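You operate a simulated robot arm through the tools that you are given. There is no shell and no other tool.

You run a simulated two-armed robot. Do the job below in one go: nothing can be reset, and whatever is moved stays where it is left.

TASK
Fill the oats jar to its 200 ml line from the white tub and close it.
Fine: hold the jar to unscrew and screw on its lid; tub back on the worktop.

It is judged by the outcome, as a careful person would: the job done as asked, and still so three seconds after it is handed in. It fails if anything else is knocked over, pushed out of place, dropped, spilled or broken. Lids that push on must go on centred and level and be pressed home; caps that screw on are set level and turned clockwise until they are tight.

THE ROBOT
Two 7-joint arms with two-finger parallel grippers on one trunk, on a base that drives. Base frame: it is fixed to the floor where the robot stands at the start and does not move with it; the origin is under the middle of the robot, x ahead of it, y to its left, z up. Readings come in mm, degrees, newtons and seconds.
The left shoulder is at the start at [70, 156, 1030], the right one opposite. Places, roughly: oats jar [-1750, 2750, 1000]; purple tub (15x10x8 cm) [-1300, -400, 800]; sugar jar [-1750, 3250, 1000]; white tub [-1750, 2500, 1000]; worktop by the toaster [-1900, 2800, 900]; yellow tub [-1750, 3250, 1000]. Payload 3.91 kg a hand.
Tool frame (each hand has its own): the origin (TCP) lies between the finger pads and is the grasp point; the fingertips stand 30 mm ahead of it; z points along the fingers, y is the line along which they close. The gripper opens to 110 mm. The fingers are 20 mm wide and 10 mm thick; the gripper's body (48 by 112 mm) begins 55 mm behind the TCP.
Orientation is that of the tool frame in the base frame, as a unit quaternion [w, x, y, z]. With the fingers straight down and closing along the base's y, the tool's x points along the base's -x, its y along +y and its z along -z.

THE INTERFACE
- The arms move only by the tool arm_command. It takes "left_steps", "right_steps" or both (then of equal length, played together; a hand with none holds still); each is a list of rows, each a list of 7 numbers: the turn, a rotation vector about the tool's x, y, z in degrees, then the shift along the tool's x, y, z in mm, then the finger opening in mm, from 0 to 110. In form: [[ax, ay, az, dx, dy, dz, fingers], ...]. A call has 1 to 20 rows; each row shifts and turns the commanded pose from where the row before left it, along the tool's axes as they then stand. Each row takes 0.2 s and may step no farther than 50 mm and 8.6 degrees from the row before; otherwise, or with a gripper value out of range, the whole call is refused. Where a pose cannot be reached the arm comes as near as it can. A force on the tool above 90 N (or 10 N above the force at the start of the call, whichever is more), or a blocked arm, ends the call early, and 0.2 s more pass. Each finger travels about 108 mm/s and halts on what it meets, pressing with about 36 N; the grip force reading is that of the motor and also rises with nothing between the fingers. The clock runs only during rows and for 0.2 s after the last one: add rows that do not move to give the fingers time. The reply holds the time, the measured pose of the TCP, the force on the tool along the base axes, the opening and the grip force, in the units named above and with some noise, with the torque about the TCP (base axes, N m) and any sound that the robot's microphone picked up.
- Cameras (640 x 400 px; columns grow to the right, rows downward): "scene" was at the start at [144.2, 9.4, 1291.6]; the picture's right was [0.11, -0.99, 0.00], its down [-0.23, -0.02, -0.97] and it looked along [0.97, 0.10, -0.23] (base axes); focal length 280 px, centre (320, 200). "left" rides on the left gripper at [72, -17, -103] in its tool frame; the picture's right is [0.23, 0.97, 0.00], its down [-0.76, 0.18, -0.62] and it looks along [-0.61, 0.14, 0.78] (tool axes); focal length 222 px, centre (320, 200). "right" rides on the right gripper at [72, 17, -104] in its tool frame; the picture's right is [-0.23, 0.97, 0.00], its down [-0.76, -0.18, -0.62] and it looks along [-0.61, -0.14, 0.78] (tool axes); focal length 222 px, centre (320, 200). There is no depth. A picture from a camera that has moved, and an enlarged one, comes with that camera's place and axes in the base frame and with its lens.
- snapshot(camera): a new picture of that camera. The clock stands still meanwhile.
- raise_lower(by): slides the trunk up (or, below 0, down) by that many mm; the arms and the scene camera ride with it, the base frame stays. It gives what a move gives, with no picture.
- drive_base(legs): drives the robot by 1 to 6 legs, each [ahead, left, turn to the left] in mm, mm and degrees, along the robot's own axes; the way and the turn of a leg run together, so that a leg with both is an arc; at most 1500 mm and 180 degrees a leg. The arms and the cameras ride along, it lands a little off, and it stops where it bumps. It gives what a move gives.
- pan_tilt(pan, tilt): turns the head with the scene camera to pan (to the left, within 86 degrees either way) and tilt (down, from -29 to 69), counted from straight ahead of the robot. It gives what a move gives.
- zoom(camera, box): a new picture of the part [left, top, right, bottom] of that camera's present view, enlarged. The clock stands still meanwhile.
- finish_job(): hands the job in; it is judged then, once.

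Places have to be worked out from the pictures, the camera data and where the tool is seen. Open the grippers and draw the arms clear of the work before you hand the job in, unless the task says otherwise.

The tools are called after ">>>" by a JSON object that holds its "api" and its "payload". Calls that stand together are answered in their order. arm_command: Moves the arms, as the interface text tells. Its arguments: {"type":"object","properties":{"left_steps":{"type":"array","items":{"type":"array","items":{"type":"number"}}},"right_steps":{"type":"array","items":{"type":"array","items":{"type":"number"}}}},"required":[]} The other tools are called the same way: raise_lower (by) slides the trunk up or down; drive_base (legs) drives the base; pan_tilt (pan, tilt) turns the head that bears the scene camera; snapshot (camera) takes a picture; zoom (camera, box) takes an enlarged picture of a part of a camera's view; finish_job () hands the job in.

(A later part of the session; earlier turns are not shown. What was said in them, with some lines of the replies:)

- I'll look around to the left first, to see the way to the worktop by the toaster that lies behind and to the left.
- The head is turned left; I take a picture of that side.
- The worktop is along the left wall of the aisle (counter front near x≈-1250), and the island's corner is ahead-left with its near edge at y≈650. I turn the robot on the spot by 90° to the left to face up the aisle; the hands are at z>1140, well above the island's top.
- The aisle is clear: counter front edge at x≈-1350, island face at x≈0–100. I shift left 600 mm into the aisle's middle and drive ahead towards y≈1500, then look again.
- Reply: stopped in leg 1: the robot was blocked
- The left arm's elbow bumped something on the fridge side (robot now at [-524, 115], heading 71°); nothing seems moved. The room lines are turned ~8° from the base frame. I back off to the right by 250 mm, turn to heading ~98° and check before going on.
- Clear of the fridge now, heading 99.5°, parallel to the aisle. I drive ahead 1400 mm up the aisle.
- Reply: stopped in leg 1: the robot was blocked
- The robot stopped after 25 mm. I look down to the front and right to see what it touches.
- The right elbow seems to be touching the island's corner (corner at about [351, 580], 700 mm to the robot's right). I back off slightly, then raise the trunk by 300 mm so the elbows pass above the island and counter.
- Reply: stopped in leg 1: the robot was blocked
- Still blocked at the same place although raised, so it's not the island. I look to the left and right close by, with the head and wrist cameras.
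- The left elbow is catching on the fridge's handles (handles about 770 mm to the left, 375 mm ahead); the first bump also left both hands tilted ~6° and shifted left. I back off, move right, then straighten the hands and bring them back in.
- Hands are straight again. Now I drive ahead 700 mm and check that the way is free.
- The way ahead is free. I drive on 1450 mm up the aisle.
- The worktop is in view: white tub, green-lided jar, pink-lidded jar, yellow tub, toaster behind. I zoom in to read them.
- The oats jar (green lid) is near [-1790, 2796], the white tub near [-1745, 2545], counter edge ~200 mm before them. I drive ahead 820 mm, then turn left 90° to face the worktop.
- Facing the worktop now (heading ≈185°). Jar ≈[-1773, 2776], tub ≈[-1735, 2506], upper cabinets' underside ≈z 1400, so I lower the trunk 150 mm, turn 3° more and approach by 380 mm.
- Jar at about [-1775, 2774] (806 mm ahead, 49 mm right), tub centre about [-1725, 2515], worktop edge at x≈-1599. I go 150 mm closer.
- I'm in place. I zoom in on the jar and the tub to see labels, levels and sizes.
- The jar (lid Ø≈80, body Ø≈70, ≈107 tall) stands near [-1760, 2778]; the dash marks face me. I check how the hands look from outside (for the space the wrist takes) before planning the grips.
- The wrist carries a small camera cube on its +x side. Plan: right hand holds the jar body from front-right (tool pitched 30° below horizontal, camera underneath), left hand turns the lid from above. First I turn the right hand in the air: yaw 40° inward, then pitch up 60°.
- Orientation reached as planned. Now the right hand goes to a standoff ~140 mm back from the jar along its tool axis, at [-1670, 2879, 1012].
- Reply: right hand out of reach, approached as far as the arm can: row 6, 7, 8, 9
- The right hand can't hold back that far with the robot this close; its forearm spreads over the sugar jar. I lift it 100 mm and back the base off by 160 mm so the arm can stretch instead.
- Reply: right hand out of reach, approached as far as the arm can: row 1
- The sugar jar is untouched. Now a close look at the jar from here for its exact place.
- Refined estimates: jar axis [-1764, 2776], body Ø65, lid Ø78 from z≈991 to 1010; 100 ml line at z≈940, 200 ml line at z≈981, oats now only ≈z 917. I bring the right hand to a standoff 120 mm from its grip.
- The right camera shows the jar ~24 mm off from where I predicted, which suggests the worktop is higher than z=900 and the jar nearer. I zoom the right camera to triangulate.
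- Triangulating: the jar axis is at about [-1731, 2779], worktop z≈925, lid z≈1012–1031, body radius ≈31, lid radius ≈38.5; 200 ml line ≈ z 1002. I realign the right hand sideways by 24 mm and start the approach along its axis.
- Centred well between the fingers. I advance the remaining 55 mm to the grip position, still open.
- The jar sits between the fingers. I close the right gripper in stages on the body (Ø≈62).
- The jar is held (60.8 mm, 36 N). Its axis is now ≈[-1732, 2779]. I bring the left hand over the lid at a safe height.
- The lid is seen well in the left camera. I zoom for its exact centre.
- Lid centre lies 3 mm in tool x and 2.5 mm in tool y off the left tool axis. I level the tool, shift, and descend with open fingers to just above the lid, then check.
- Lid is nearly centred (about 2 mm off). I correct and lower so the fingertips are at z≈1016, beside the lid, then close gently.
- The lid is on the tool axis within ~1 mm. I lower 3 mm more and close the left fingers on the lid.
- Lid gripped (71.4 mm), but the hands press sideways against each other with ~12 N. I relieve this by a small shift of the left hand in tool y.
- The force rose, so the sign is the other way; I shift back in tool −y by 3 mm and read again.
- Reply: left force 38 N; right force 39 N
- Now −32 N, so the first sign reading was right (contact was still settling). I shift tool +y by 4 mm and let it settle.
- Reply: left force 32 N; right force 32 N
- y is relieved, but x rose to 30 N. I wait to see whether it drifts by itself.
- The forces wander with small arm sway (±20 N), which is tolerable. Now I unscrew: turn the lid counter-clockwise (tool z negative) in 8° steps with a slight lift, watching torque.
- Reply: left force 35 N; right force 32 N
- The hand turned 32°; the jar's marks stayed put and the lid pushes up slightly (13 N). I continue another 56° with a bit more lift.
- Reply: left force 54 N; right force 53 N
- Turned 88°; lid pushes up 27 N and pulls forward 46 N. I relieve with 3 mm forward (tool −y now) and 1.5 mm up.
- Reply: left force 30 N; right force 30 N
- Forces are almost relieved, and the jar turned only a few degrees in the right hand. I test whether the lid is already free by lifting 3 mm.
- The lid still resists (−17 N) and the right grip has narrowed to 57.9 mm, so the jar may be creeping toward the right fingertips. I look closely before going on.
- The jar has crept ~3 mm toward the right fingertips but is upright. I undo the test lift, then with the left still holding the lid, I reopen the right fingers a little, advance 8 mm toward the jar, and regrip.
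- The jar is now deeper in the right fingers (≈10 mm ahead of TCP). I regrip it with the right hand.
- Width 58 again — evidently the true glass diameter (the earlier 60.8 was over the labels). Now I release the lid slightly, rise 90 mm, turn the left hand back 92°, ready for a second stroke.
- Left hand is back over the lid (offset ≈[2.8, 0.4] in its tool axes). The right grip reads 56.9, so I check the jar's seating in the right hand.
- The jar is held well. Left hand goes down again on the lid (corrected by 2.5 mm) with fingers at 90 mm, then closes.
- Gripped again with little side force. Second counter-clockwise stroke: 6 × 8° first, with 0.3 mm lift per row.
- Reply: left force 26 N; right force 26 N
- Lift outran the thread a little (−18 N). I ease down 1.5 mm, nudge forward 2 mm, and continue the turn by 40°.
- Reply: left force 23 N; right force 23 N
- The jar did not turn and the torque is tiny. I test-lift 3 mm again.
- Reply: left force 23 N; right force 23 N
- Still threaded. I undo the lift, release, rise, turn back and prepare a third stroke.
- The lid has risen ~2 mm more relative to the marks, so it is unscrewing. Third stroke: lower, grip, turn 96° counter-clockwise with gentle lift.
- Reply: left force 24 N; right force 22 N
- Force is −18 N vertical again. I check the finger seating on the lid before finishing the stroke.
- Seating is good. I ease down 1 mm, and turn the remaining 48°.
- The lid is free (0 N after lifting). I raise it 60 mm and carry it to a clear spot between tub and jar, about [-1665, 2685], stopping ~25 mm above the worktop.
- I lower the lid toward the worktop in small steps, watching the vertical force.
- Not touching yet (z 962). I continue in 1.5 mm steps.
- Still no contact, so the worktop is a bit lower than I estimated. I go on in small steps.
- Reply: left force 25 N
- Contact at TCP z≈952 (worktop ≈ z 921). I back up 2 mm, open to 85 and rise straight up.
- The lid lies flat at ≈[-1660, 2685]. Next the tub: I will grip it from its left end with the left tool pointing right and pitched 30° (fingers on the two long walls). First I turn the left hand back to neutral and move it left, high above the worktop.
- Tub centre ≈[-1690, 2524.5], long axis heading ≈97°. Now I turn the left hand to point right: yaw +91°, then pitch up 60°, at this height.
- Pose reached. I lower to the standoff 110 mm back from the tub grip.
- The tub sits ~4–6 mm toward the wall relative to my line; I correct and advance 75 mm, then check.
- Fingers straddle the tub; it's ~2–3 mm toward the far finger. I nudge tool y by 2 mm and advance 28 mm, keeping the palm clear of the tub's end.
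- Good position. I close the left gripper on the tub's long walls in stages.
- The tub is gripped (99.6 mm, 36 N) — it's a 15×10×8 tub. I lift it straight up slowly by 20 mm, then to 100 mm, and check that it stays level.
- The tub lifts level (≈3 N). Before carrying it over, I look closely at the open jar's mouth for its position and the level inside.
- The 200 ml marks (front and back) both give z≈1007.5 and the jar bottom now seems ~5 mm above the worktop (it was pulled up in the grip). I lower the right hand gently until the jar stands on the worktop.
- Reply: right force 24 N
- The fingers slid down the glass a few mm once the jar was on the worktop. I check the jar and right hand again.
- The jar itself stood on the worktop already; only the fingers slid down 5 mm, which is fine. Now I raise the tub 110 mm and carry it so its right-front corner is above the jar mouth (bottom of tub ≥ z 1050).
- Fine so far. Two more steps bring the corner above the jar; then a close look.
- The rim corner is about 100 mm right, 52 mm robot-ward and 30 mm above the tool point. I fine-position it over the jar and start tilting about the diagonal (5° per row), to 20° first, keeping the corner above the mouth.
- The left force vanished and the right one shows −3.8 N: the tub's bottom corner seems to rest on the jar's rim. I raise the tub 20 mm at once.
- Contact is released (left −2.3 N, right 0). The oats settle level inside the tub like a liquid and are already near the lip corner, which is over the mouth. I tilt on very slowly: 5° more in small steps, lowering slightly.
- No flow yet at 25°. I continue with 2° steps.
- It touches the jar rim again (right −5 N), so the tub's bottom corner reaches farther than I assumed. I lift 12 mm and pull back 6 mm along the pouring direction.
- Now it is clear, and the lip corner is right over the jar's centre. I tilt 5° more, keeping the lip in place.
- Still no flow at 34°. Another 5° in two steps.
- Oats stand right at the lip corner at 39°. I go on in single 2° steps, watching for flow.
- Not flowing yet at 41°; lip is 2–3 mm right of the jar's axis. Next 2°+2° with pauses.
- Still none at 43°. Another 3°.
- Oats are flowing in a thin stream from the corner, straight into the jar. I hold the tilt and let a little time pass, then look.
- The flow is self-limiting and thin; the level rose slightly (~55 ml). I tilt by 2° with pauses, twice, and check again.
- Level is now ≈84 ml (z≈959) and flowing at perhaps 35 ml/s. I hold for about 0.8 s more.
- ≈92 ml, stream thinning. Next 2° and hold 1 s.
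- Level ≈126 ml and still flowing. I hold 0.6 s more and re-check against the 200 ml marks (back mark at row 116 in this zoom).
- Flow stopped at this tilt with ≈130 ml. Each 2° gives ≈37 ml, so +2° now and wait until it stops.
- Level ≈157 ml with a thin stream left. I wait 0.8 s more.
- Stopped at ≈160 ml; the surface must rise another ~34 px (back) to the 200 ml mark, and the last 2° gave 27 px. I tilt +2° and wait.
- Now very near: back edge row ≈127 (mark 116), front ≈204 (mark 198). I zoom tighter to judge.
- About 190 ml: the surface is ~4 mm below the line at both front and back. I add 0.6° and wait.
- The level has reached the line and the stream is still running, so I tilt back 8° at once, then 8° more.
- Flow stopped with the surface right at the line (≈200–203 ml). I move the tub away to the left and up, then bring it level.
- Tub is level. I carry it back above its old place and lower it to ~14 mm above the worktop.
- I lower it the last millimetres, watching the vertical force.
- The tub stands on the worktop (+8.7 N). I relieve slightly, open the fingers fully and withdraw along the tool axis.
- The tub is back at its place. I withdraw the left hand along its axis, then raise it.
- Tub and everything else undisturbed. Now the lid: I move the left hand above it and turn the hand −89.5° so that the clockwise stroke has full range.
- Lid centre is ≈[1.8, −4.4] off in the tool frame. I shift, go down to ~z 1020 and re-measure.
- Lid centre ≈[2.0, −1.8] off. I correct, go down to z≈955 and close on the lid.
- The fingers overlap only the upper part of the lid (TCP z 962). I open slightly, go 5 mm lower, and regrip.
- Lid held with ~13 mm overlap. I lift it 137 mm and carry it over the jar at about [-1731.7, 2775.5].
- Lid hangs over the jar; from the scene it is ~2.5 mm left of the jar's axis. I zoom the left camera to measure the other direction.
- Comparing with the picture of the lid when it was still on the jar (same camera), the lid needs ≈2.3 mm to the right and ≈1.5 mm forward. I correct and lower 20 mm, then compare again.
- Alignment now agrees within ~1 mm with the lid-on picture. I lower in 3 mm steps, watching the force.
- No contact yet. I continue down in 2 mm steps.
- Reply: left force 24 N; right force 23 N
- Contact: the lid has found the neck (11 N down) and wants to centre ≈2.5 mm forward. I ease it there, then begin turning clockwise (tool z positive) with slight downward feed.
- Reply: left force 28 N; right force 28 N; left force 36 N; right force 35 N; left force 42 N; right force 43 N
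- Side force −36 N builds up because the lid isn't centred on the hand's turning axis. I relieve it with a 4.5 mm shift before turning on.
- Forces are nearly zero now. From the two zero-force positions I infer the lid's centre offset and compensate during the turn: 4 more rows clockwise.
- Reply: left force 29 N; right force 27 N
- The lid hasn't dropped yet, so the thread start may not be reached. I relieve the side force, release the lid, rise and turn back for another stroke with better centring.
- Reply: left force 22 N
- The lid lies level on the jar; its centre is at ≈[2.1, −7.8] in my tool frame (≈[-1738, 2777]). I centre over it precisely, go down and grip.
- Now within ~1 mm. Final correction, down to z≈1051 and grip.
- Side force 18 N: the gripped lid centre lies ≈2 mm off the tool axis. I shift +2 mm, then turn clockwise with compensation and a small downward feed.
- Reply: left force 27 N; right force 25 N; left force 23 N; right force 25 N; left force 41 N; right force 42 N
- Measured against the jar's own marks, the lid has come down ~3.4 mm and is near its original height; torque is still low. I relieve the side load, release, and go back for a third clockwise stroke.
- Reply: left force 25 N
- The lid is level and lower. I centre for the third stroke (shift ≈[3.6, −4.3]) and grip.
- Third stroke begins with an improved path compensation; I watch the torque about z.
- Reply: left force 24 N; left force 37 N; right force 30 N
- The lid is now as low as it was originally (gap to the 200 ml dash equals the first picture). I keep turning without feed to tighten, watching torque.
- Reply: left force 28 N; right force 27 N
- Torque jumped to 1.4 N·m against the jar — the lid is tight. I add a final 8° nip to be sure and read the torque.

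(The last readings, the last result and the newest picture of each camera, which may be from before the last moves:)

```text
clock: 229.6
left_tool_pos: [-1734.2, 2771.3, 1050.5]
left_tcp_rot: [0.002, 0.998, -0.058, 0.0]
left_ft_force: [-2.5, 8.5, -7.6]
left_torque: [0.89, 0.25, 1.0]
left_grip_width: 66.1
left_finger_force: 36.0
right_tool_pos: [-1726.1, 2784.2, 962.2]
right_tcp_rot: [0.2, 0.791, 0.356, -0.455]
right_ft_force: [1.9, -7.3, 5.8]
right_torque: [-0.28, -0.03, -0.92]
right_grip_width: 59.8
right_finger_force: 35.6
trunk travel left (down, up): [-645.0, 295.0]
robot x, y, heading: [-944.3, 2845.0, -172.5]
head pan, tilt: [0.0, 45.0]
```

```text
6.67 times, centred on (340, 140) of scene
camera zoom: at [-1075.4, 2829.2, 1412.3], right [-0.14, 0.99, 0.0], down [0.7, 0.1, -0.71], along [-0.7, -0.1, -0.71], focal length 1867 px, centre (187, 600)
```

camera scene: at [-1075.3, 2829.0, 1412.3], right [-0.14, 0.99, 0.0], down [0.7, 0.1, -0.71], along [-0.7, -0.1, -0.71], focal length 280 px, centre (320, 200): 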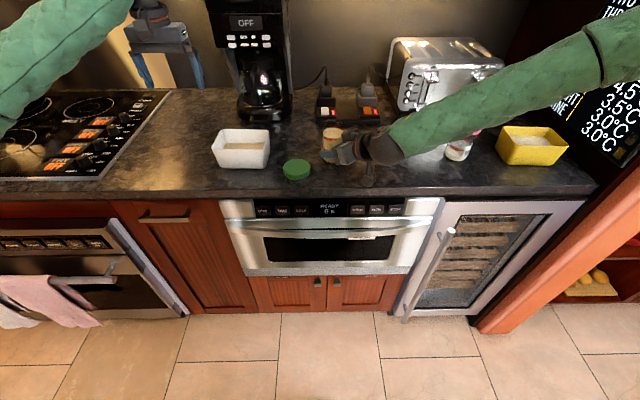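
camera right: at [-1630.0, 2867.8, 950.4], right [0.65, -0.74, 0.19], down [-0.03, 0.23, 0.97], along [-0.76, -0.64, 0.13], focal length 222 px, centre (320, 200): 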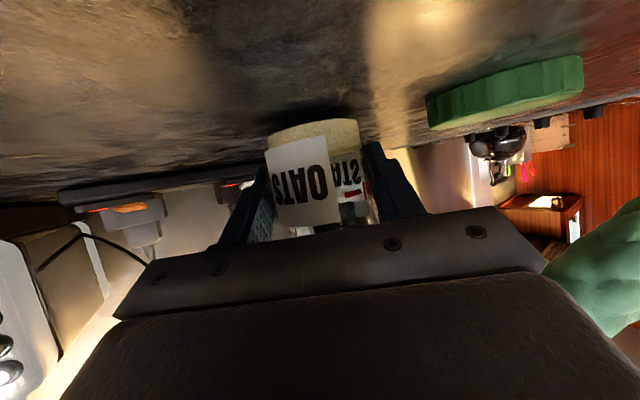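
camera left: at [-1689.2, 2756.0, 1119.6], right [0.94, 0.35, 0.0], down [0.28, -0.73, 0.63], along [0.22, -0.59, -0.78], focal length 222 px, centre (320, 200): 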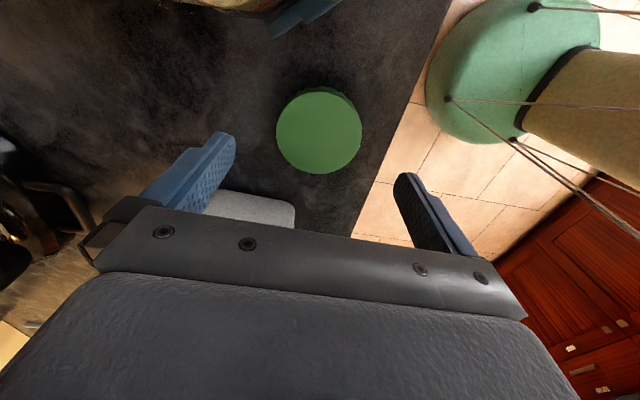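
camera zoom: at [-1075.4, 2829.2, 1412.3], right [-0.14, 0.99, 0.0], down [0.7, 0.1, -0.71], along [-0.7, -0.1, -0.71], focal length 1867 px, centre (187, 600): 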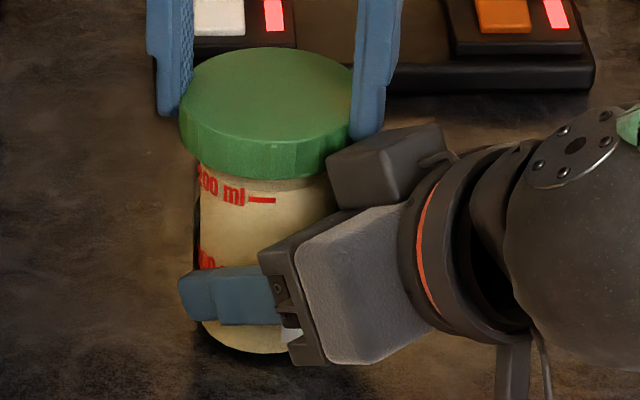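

The jar now turns together with the lid, so it is tight. I open the left fingers a little and rise straight up.

>>> {"api": "arm_command", "payload": {"left_steps": [[0, 0, 0, 0, 0, 0, 66], [0, 0, 0, 0, 0, 0, 70], [0, 0, 0, 0, 0, 0, 76], [0, 0, 0, 0, 0, 0, 80], [0, 0, 0, 0, 0, 0, 80], [0, 0, 0, 0, 0, -10, 80], [0, 0, 0, 0, 0, -25, 80], [0, 0, 0, 0, 0, -40, 80], [0, 0, 0, 0, 0, -40, 90], [0, 0, 0, 0, 0, -30, 100], [0, 0, 0, 0, 0, 0, 100]]}}

>>> {"api": "zoom", "payload": {"camera": "scene", "box": [305, 110, 375, 170]}}

>>> {"api": "snapshot", "payload": {"camera": "left"}}

```text
clock: 232.0
left_tool_pos: [-1733.8, 2770.2, 1195.1]
left_tcp_rot: [0.001, 0.998, -0.057, -0.001]
left_ft_force: [-0.7, -0.5, 0.3]
left_torque: [-0.03, 0.0, 0.0]
left_grip_width: 99.7
left_finger_force: 0.1
right_tool_pos: [-1725.0, 2785.1, 960.6]
right_tcp_rot: [0.199, 0.792, 0.356, -0.455]
right_ft_force: [0.9, 0.1, 3.3]
right_torque: [-0.18, -0.03, 0.01]
right_grip_width: 60.0
right_finger_force: 36.2
trunk travel left (down, up): [-645.0, 295.0]
robot x, y, heading: [-945.4, 2844.6, -172.1]
head pan, tilt: [0.0, 45.0]
```

```text
6.67 times, centred on (340, 140) of scene
camera zoom: at [-1074.7, 2829.3, 1412.4], right [-0.14, 0.99, 0.0], down [0.7, 0.1, -0.71], along [-0.7, -0.1, -0.71], focal length 1867 px, centre (187, 600)
```

zoom: 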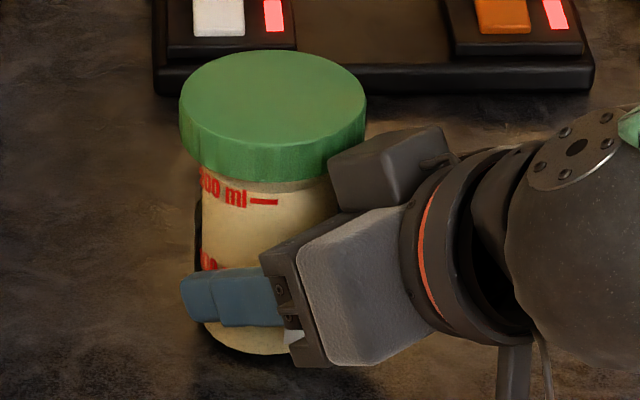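

```text
taken
camera left: at [-1660.0, 2778.2, 1300.7], right [0.12, -0.99, 0.0], down [-0.78, -0.09, 0.62], along [-0.62, -0.08, -0.78], focal length 222 px, centre (320, 200)
```

left: 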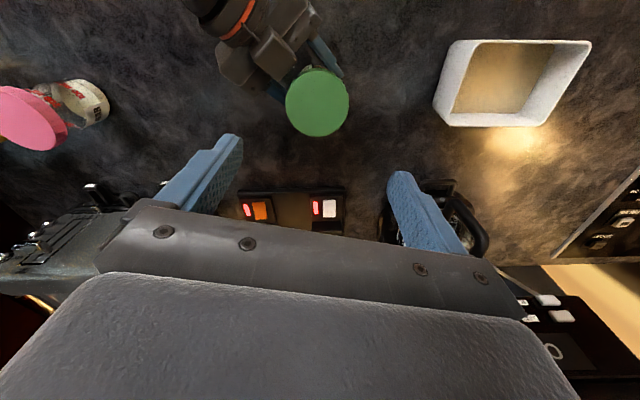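

The lid sits level and tight, contents at the 200 ml line. Now I open the right gripper gently and draw it back along its axis.

>>> {"api": "arm_command", "payload": {"right_steps": [[0, 0, 0, 0, 0, 0, 62], [0, 0, 0, 0, 0, 0, 66], [0, 0, 0, 0, 0, 0, 75], [0, 0, 0, 0, 0, 0, 90], [0, 0, 0, 0, 0, 0, 110], [0, 0, 0, 0, 0, 0, 110], [0, 0, 0, 0, 0, 0, 110]]}}

>>> {"api": "zoom", "payload": {"camera": "scene", "box": [295, 100, 385, 180]}}

```text
clock: 233.6
left_tool_pos: [-1735.6, 2769.6, 1195.4]
left_tcp_rot: [0.002, 0.998, -0.058, -0.001]
left_ft_force: [0.0, -0.6, 0.1]
left_torque: [-0.01, 0.02, -0.01]
left_grip_width: 100.0
left_finger_force: 0.1
right_tool_pos: [-1725.9, 2784.1, 961.7]
right_tcp_rot: [0.199, 0.792, 0.355, -0.454]
right_ft_force: [0.6, 0.7, -1.4]
right_torque: [-0.03, 0.0, -0.02]
right_grip_width: 109.9
right_finger_force: 0.0
trunk travel left (down, up): [-645.0, 295.0]
robot x, y, heading: [-947.6, 2845.7, -172.2]
head pan, tilt: [0.0, 45.0]
```

```text
5.00 times, centred on (340, 140) of scene
camera zoom: at [-1075.2, 2829.2, 1412.4], right [-0.14, 0.99, 0.0], down [0.7, 0.1, -0.71], along [-0.7, -0.1, -0.71], focal length 1400 px, centre (220, 500)
```

zoom: 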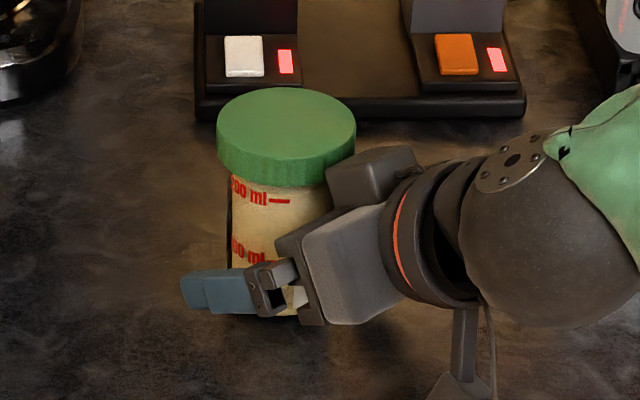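

The jar stands free. I withdraw the right hand along its tool axis.

>>> {"api": "arm_command", "payload": {"right_steps": [[0, 0, 0, 0, 0, -12, 110], [0, 0, 0, 0, 0, -20, 110], [0, 0, 0, 0, 0, -30, 110], [0, 0, 0, 0, 0, -30, 110], [0, 0, 0, 0, 0, -30, 110], [0, 0, 0, 0, 0, 0, 110]]}}

>>> {"api": "snapshot", "payload": {"camera": "scene"}}

>>> {"api": "zoom", "payload": {"camera": "scene", "box": [305, 110, 375, 180]}}

>>> {"api": "zoom", "payload": {"camera": "right", "box": [180, 20, 460, 240]}}

```text
clock: 235.0
left_tool_pos: [-1736.1, 2767.7, 1194.4]
left_tcp_rot: [0.001, 0.998, -0.057, -0.001]
left_ft_force: [0.2, 1.0, -1.4]
left_torque: [0.02, -0.01, -0.01]
left_grip_width: 100.0
left_finger_force: 0.0
right_tool_pos: [-1657.0, 2863.1, 1024.5]
right_tcp_rot: [0.199, 0.792, 0.356, -0.454]
right_ft_force: [-0.6, -0.3, -0.5]
right_torque: [0.0, -0.01, 0.0]
right_grip_width: 110.0
right_finger_force: 0.0
trunk travel left (down, up): [-645.0, 295.0]
robot x, y, heading: [-943.5, 2846.8, -171.9]
head pan, tilt: [0.0, 45.0]
```

```text
taken
camera scene: at [-1076.0, 2828.6, 1412.2], right [-0.14, 0.99, 0.0], down [0.7, 0.1, -0.71], along [-0.7, -0.1, -0.71], focal length 280 px, centre (320, 200)
```

scene: 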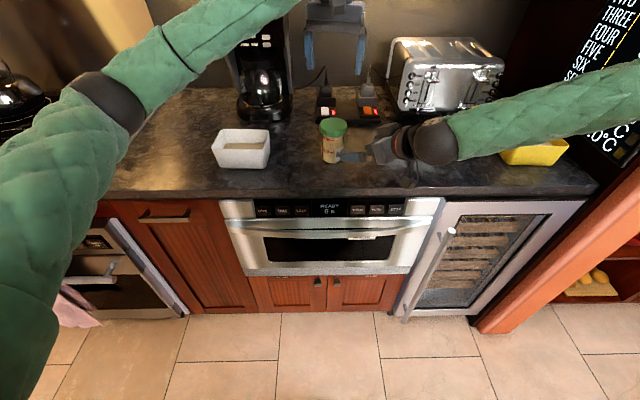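

```text
5.71 times, centred on (340, 145) of scene
camera zoom: at [-1076.0, 2828.6, 1412.2], right [-0.14, 0.99, 0.0], down [0.7, 0.1, -0.71], along [-0.7, -0.1, -0.71], focal length 1600 px, centre (206, 514)
```

zoom: 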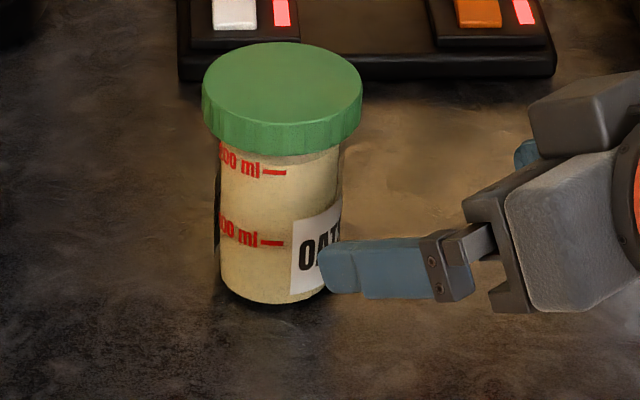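

```text
1.82 times, centred on (320, 130) of right
camera zoom: at [-1560.6, 2946.8, 1013.1], right [0.65, -0.74, 0.19], down [-0.03, 0.23, 0.97], along [-0.76, -0.64, 0.13], focal length 404 px, centre (320, 327)
```

zoom: 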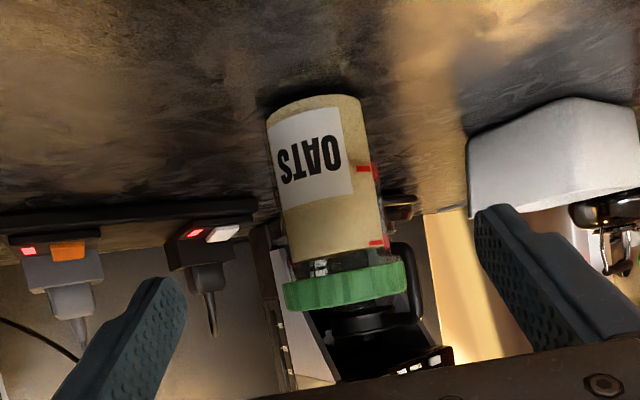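

The jar stands free and closed. I look at the level against the 200 ml mark from the side with the right camera.

>>> {"api": "zoom", "payload": {"camera": "right", "box": [285, 60, 375, 170]}}

>>> {"api": "zoom", "payload": {"camera": "scene", "box": [322, 115, 358, 148]}}

```text
3.64 times, centred on (330, 115) of right
camera zoom: at [-1560.6, 2946.8, 1013.1], right [0.65, -0.74, 0.19], down [-0.03, 0.23, 0.97], along [-0.76, -0.64, 0.13], focal length 808 px, centre (284, 509)
```

zoom: 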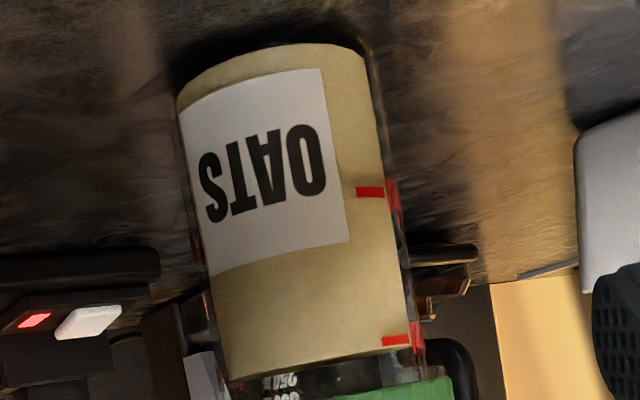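

```text
12.12 times, centred on (340, 132) of scene
camera zoom: at [-1076.0, 2828.6, 1412.2], right [-0.14, 0.99, 0.0], down [0.7, 0.1, -0.71], along [-0.7, -0.1, -0.71], focal length 3394 px, centre (78, 1030)
```

zoom: 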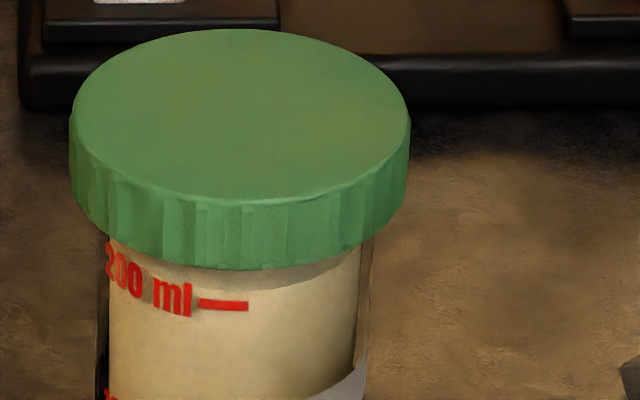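

The level is within a few ml of the 200 ml line and the lid is level. I draw both arms up and clear of the work.

>>> {"api": "arm_command", "payload": {"left_steps": [[0, 0, 0, 0, 0, -30, 100], [0, 0, 0, 0, 0, -30, 100], [0, 0, 0, 35, 0, 0, 100], [0, 0, 0, 35, 0, 0, 100], [0, 0, 0, 35, 10, 0, 100], [0, 0, 0, 35, 10, 0, 100]], "right_steps": [[0, 0, 0, -30, 0, -18, 110], [0, 0, 0, -30, 0, -18, 110], [0, 0, 0, -30, 0, -18, 110], [0, 0, 0, -30, 0, -18, 110], [0, 0, 0, 0, 0, 0, 110], [0, 0, 0, 0, 0, 0, 110]]}}

>>> {"api": "drive_base", "payload": {"legs": [[-200, 0, 0]]}}

>>> {"api": "snapshot", "payload": {"camera": "scene"}}

```text
clock: 236.4
left_tool_pos: [-1596.6, 2730.8, 1254.7]
left_tcp_rot: [0.002, 0.998, -0.057, -0.002]
left_ft_force: [0.2, 0.5, 0.1]
left_torque: [0.03, -0.01, -0.01]
left_grip_width: 100.1
left_finger_force: 0.0
right_tool_pos: [-1652.4, 2863.5, 1166.2]
right_tcp_rot: [0.199, 0.792, 0.356, -0.455]
right_ft_force: [0.5, 0.0, 0.5]
right_torque: [0.02, -0.01, -0.01]
right_grip_width: 110.2
right_finger_force: 0.1
trunk travel left (down, up): [-645.0, 295.0]
robot x, y, heading: [-940.2, 2851.5, -172.0]
head pan, tilt: [0.0, 45.0]
```

```text
clock: 238.0
left_tool_pos: [-1396.1, 2759.6, 1254.4]
left_tcp_rot: [0.002, 0.998, -0.055, -0.001]
left_ft_force: [0.5, -0.3, 0.3]
left_torque: [-0.02, 0.0, 0.02]
left_grip_width: 100.2
left_finger_force: 0.0
right_tool_pos: [-1449.5, 2891.2, 1164.5]
right_tcp_rot: [0.199, 0.791, 0.356, -0.456]
right_ft_force: [-0.1, 0.6, 0.1]
right_torque: [0.0, 0.02, 0.03]
right_grip_width: 110.0
right_finger_force: 0.1
trunk travel left (down, up): [-645.0, 295.0]
robot x, y, heading: [-742.4, 2879.6, -172.1]
head pan, tilt: [0.0, 45.0]
```

```text
taken
camera scene: at [-872.3, 2857.5, 1412.5], right [-0.14, 0.99, 0.0], down [0.7, 0.1, -0.71], along [-0.7, -0.1, -0.71], focal length 280 px, centre (320, 200)
```

scene: 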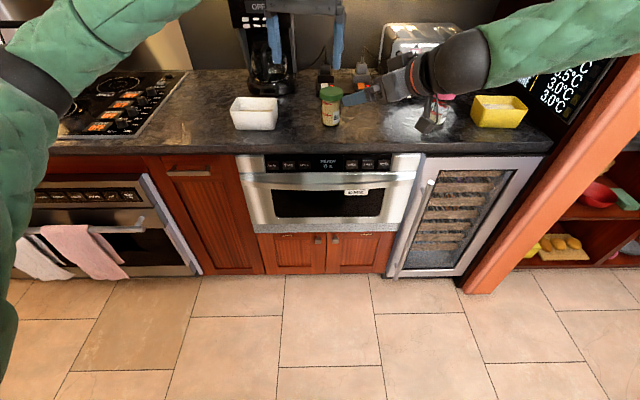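

Arms are clear. A last close look at the worktop for spills and at the jar and tub.

>>> {"api": "zoom", "payload": {"camera": "scene", "box": [210, 70, 370, 160]}}

>>> {"api": "zoom", "payload": {"camera": "scene", "box": [310, 80, 350, 130]}}

```text
4.00 times, centred on (290, 115) of scene
camera zoom: at [-872.3, 2857.5, 1412.5], right [-0.14, 0.99, 0.0], down [0.7, 0.1, -0.71], along [-0.7, -0.1, -0.71], focal length 1120 px, centre (440, 540)
```

zoom: 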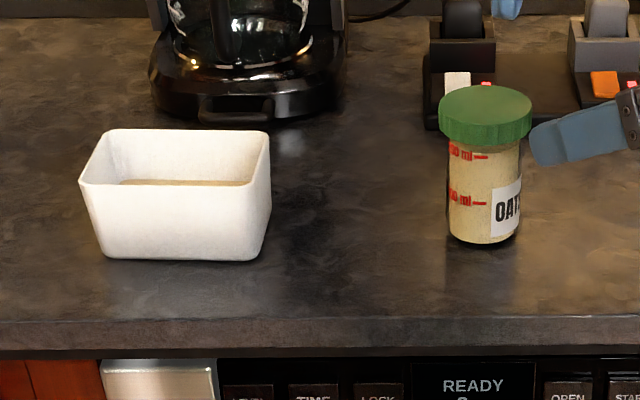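

```text
8.00 times, centred on (330, 105) of scene
camera zoom: at [-872.3, 2857.5, 1412.5], right [-0.14, 0.99, 0.0], down [0.7, 0.1, -0.71], along [-0.7, -0.1, -0.71], focal length 2240 px, centre (240, 960)
```

zoom: 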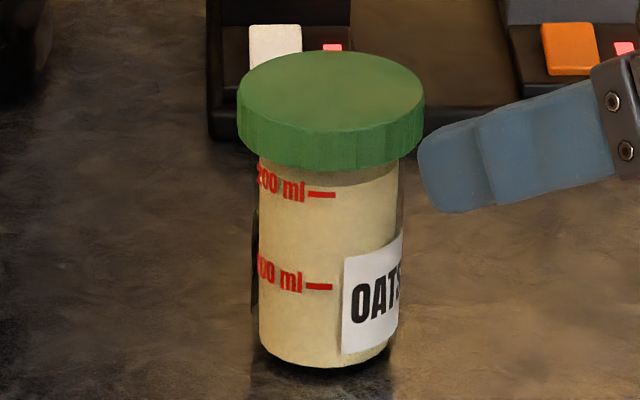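

The worktop is clean. The jar is closed with a level, tight lid and the oats at the 200 ml line, the tub is back on the worktop, and both grippers are open and clear. I hand the job in.

>>> {"api": "finish_job", "payload": {}}

```text
The job is handed in.
```

I filled the oats jar to about its 200 ml line from the white tub and screwed the lid back on. The job is handed in.

- **Fill level:** A side view puts it around 206 ml, a few millilitres over the line. No oats were spilled on the worktop.
- **Lid:** It went on level and was turned clockwise until the torque jumped to about 1.4 N·m. After that the jar turned with the lid, so it is tight.
- **White tub:** It is back in almost exactly its original spot on the worktop.
- **Jar position:** It stands within about a centimetre of where it started and is turned slightly, because it slipped a little in the right hand.
- **Bumps:** An arm twice caught on the fridge side and stopped the base while driving up, and the tub rested lightly on the jar's rim twice before pouring. Nothing visibly moved or broke.

Both grippers are open, the arms are clear, and the base is backed about 200 mm away from the worktop.
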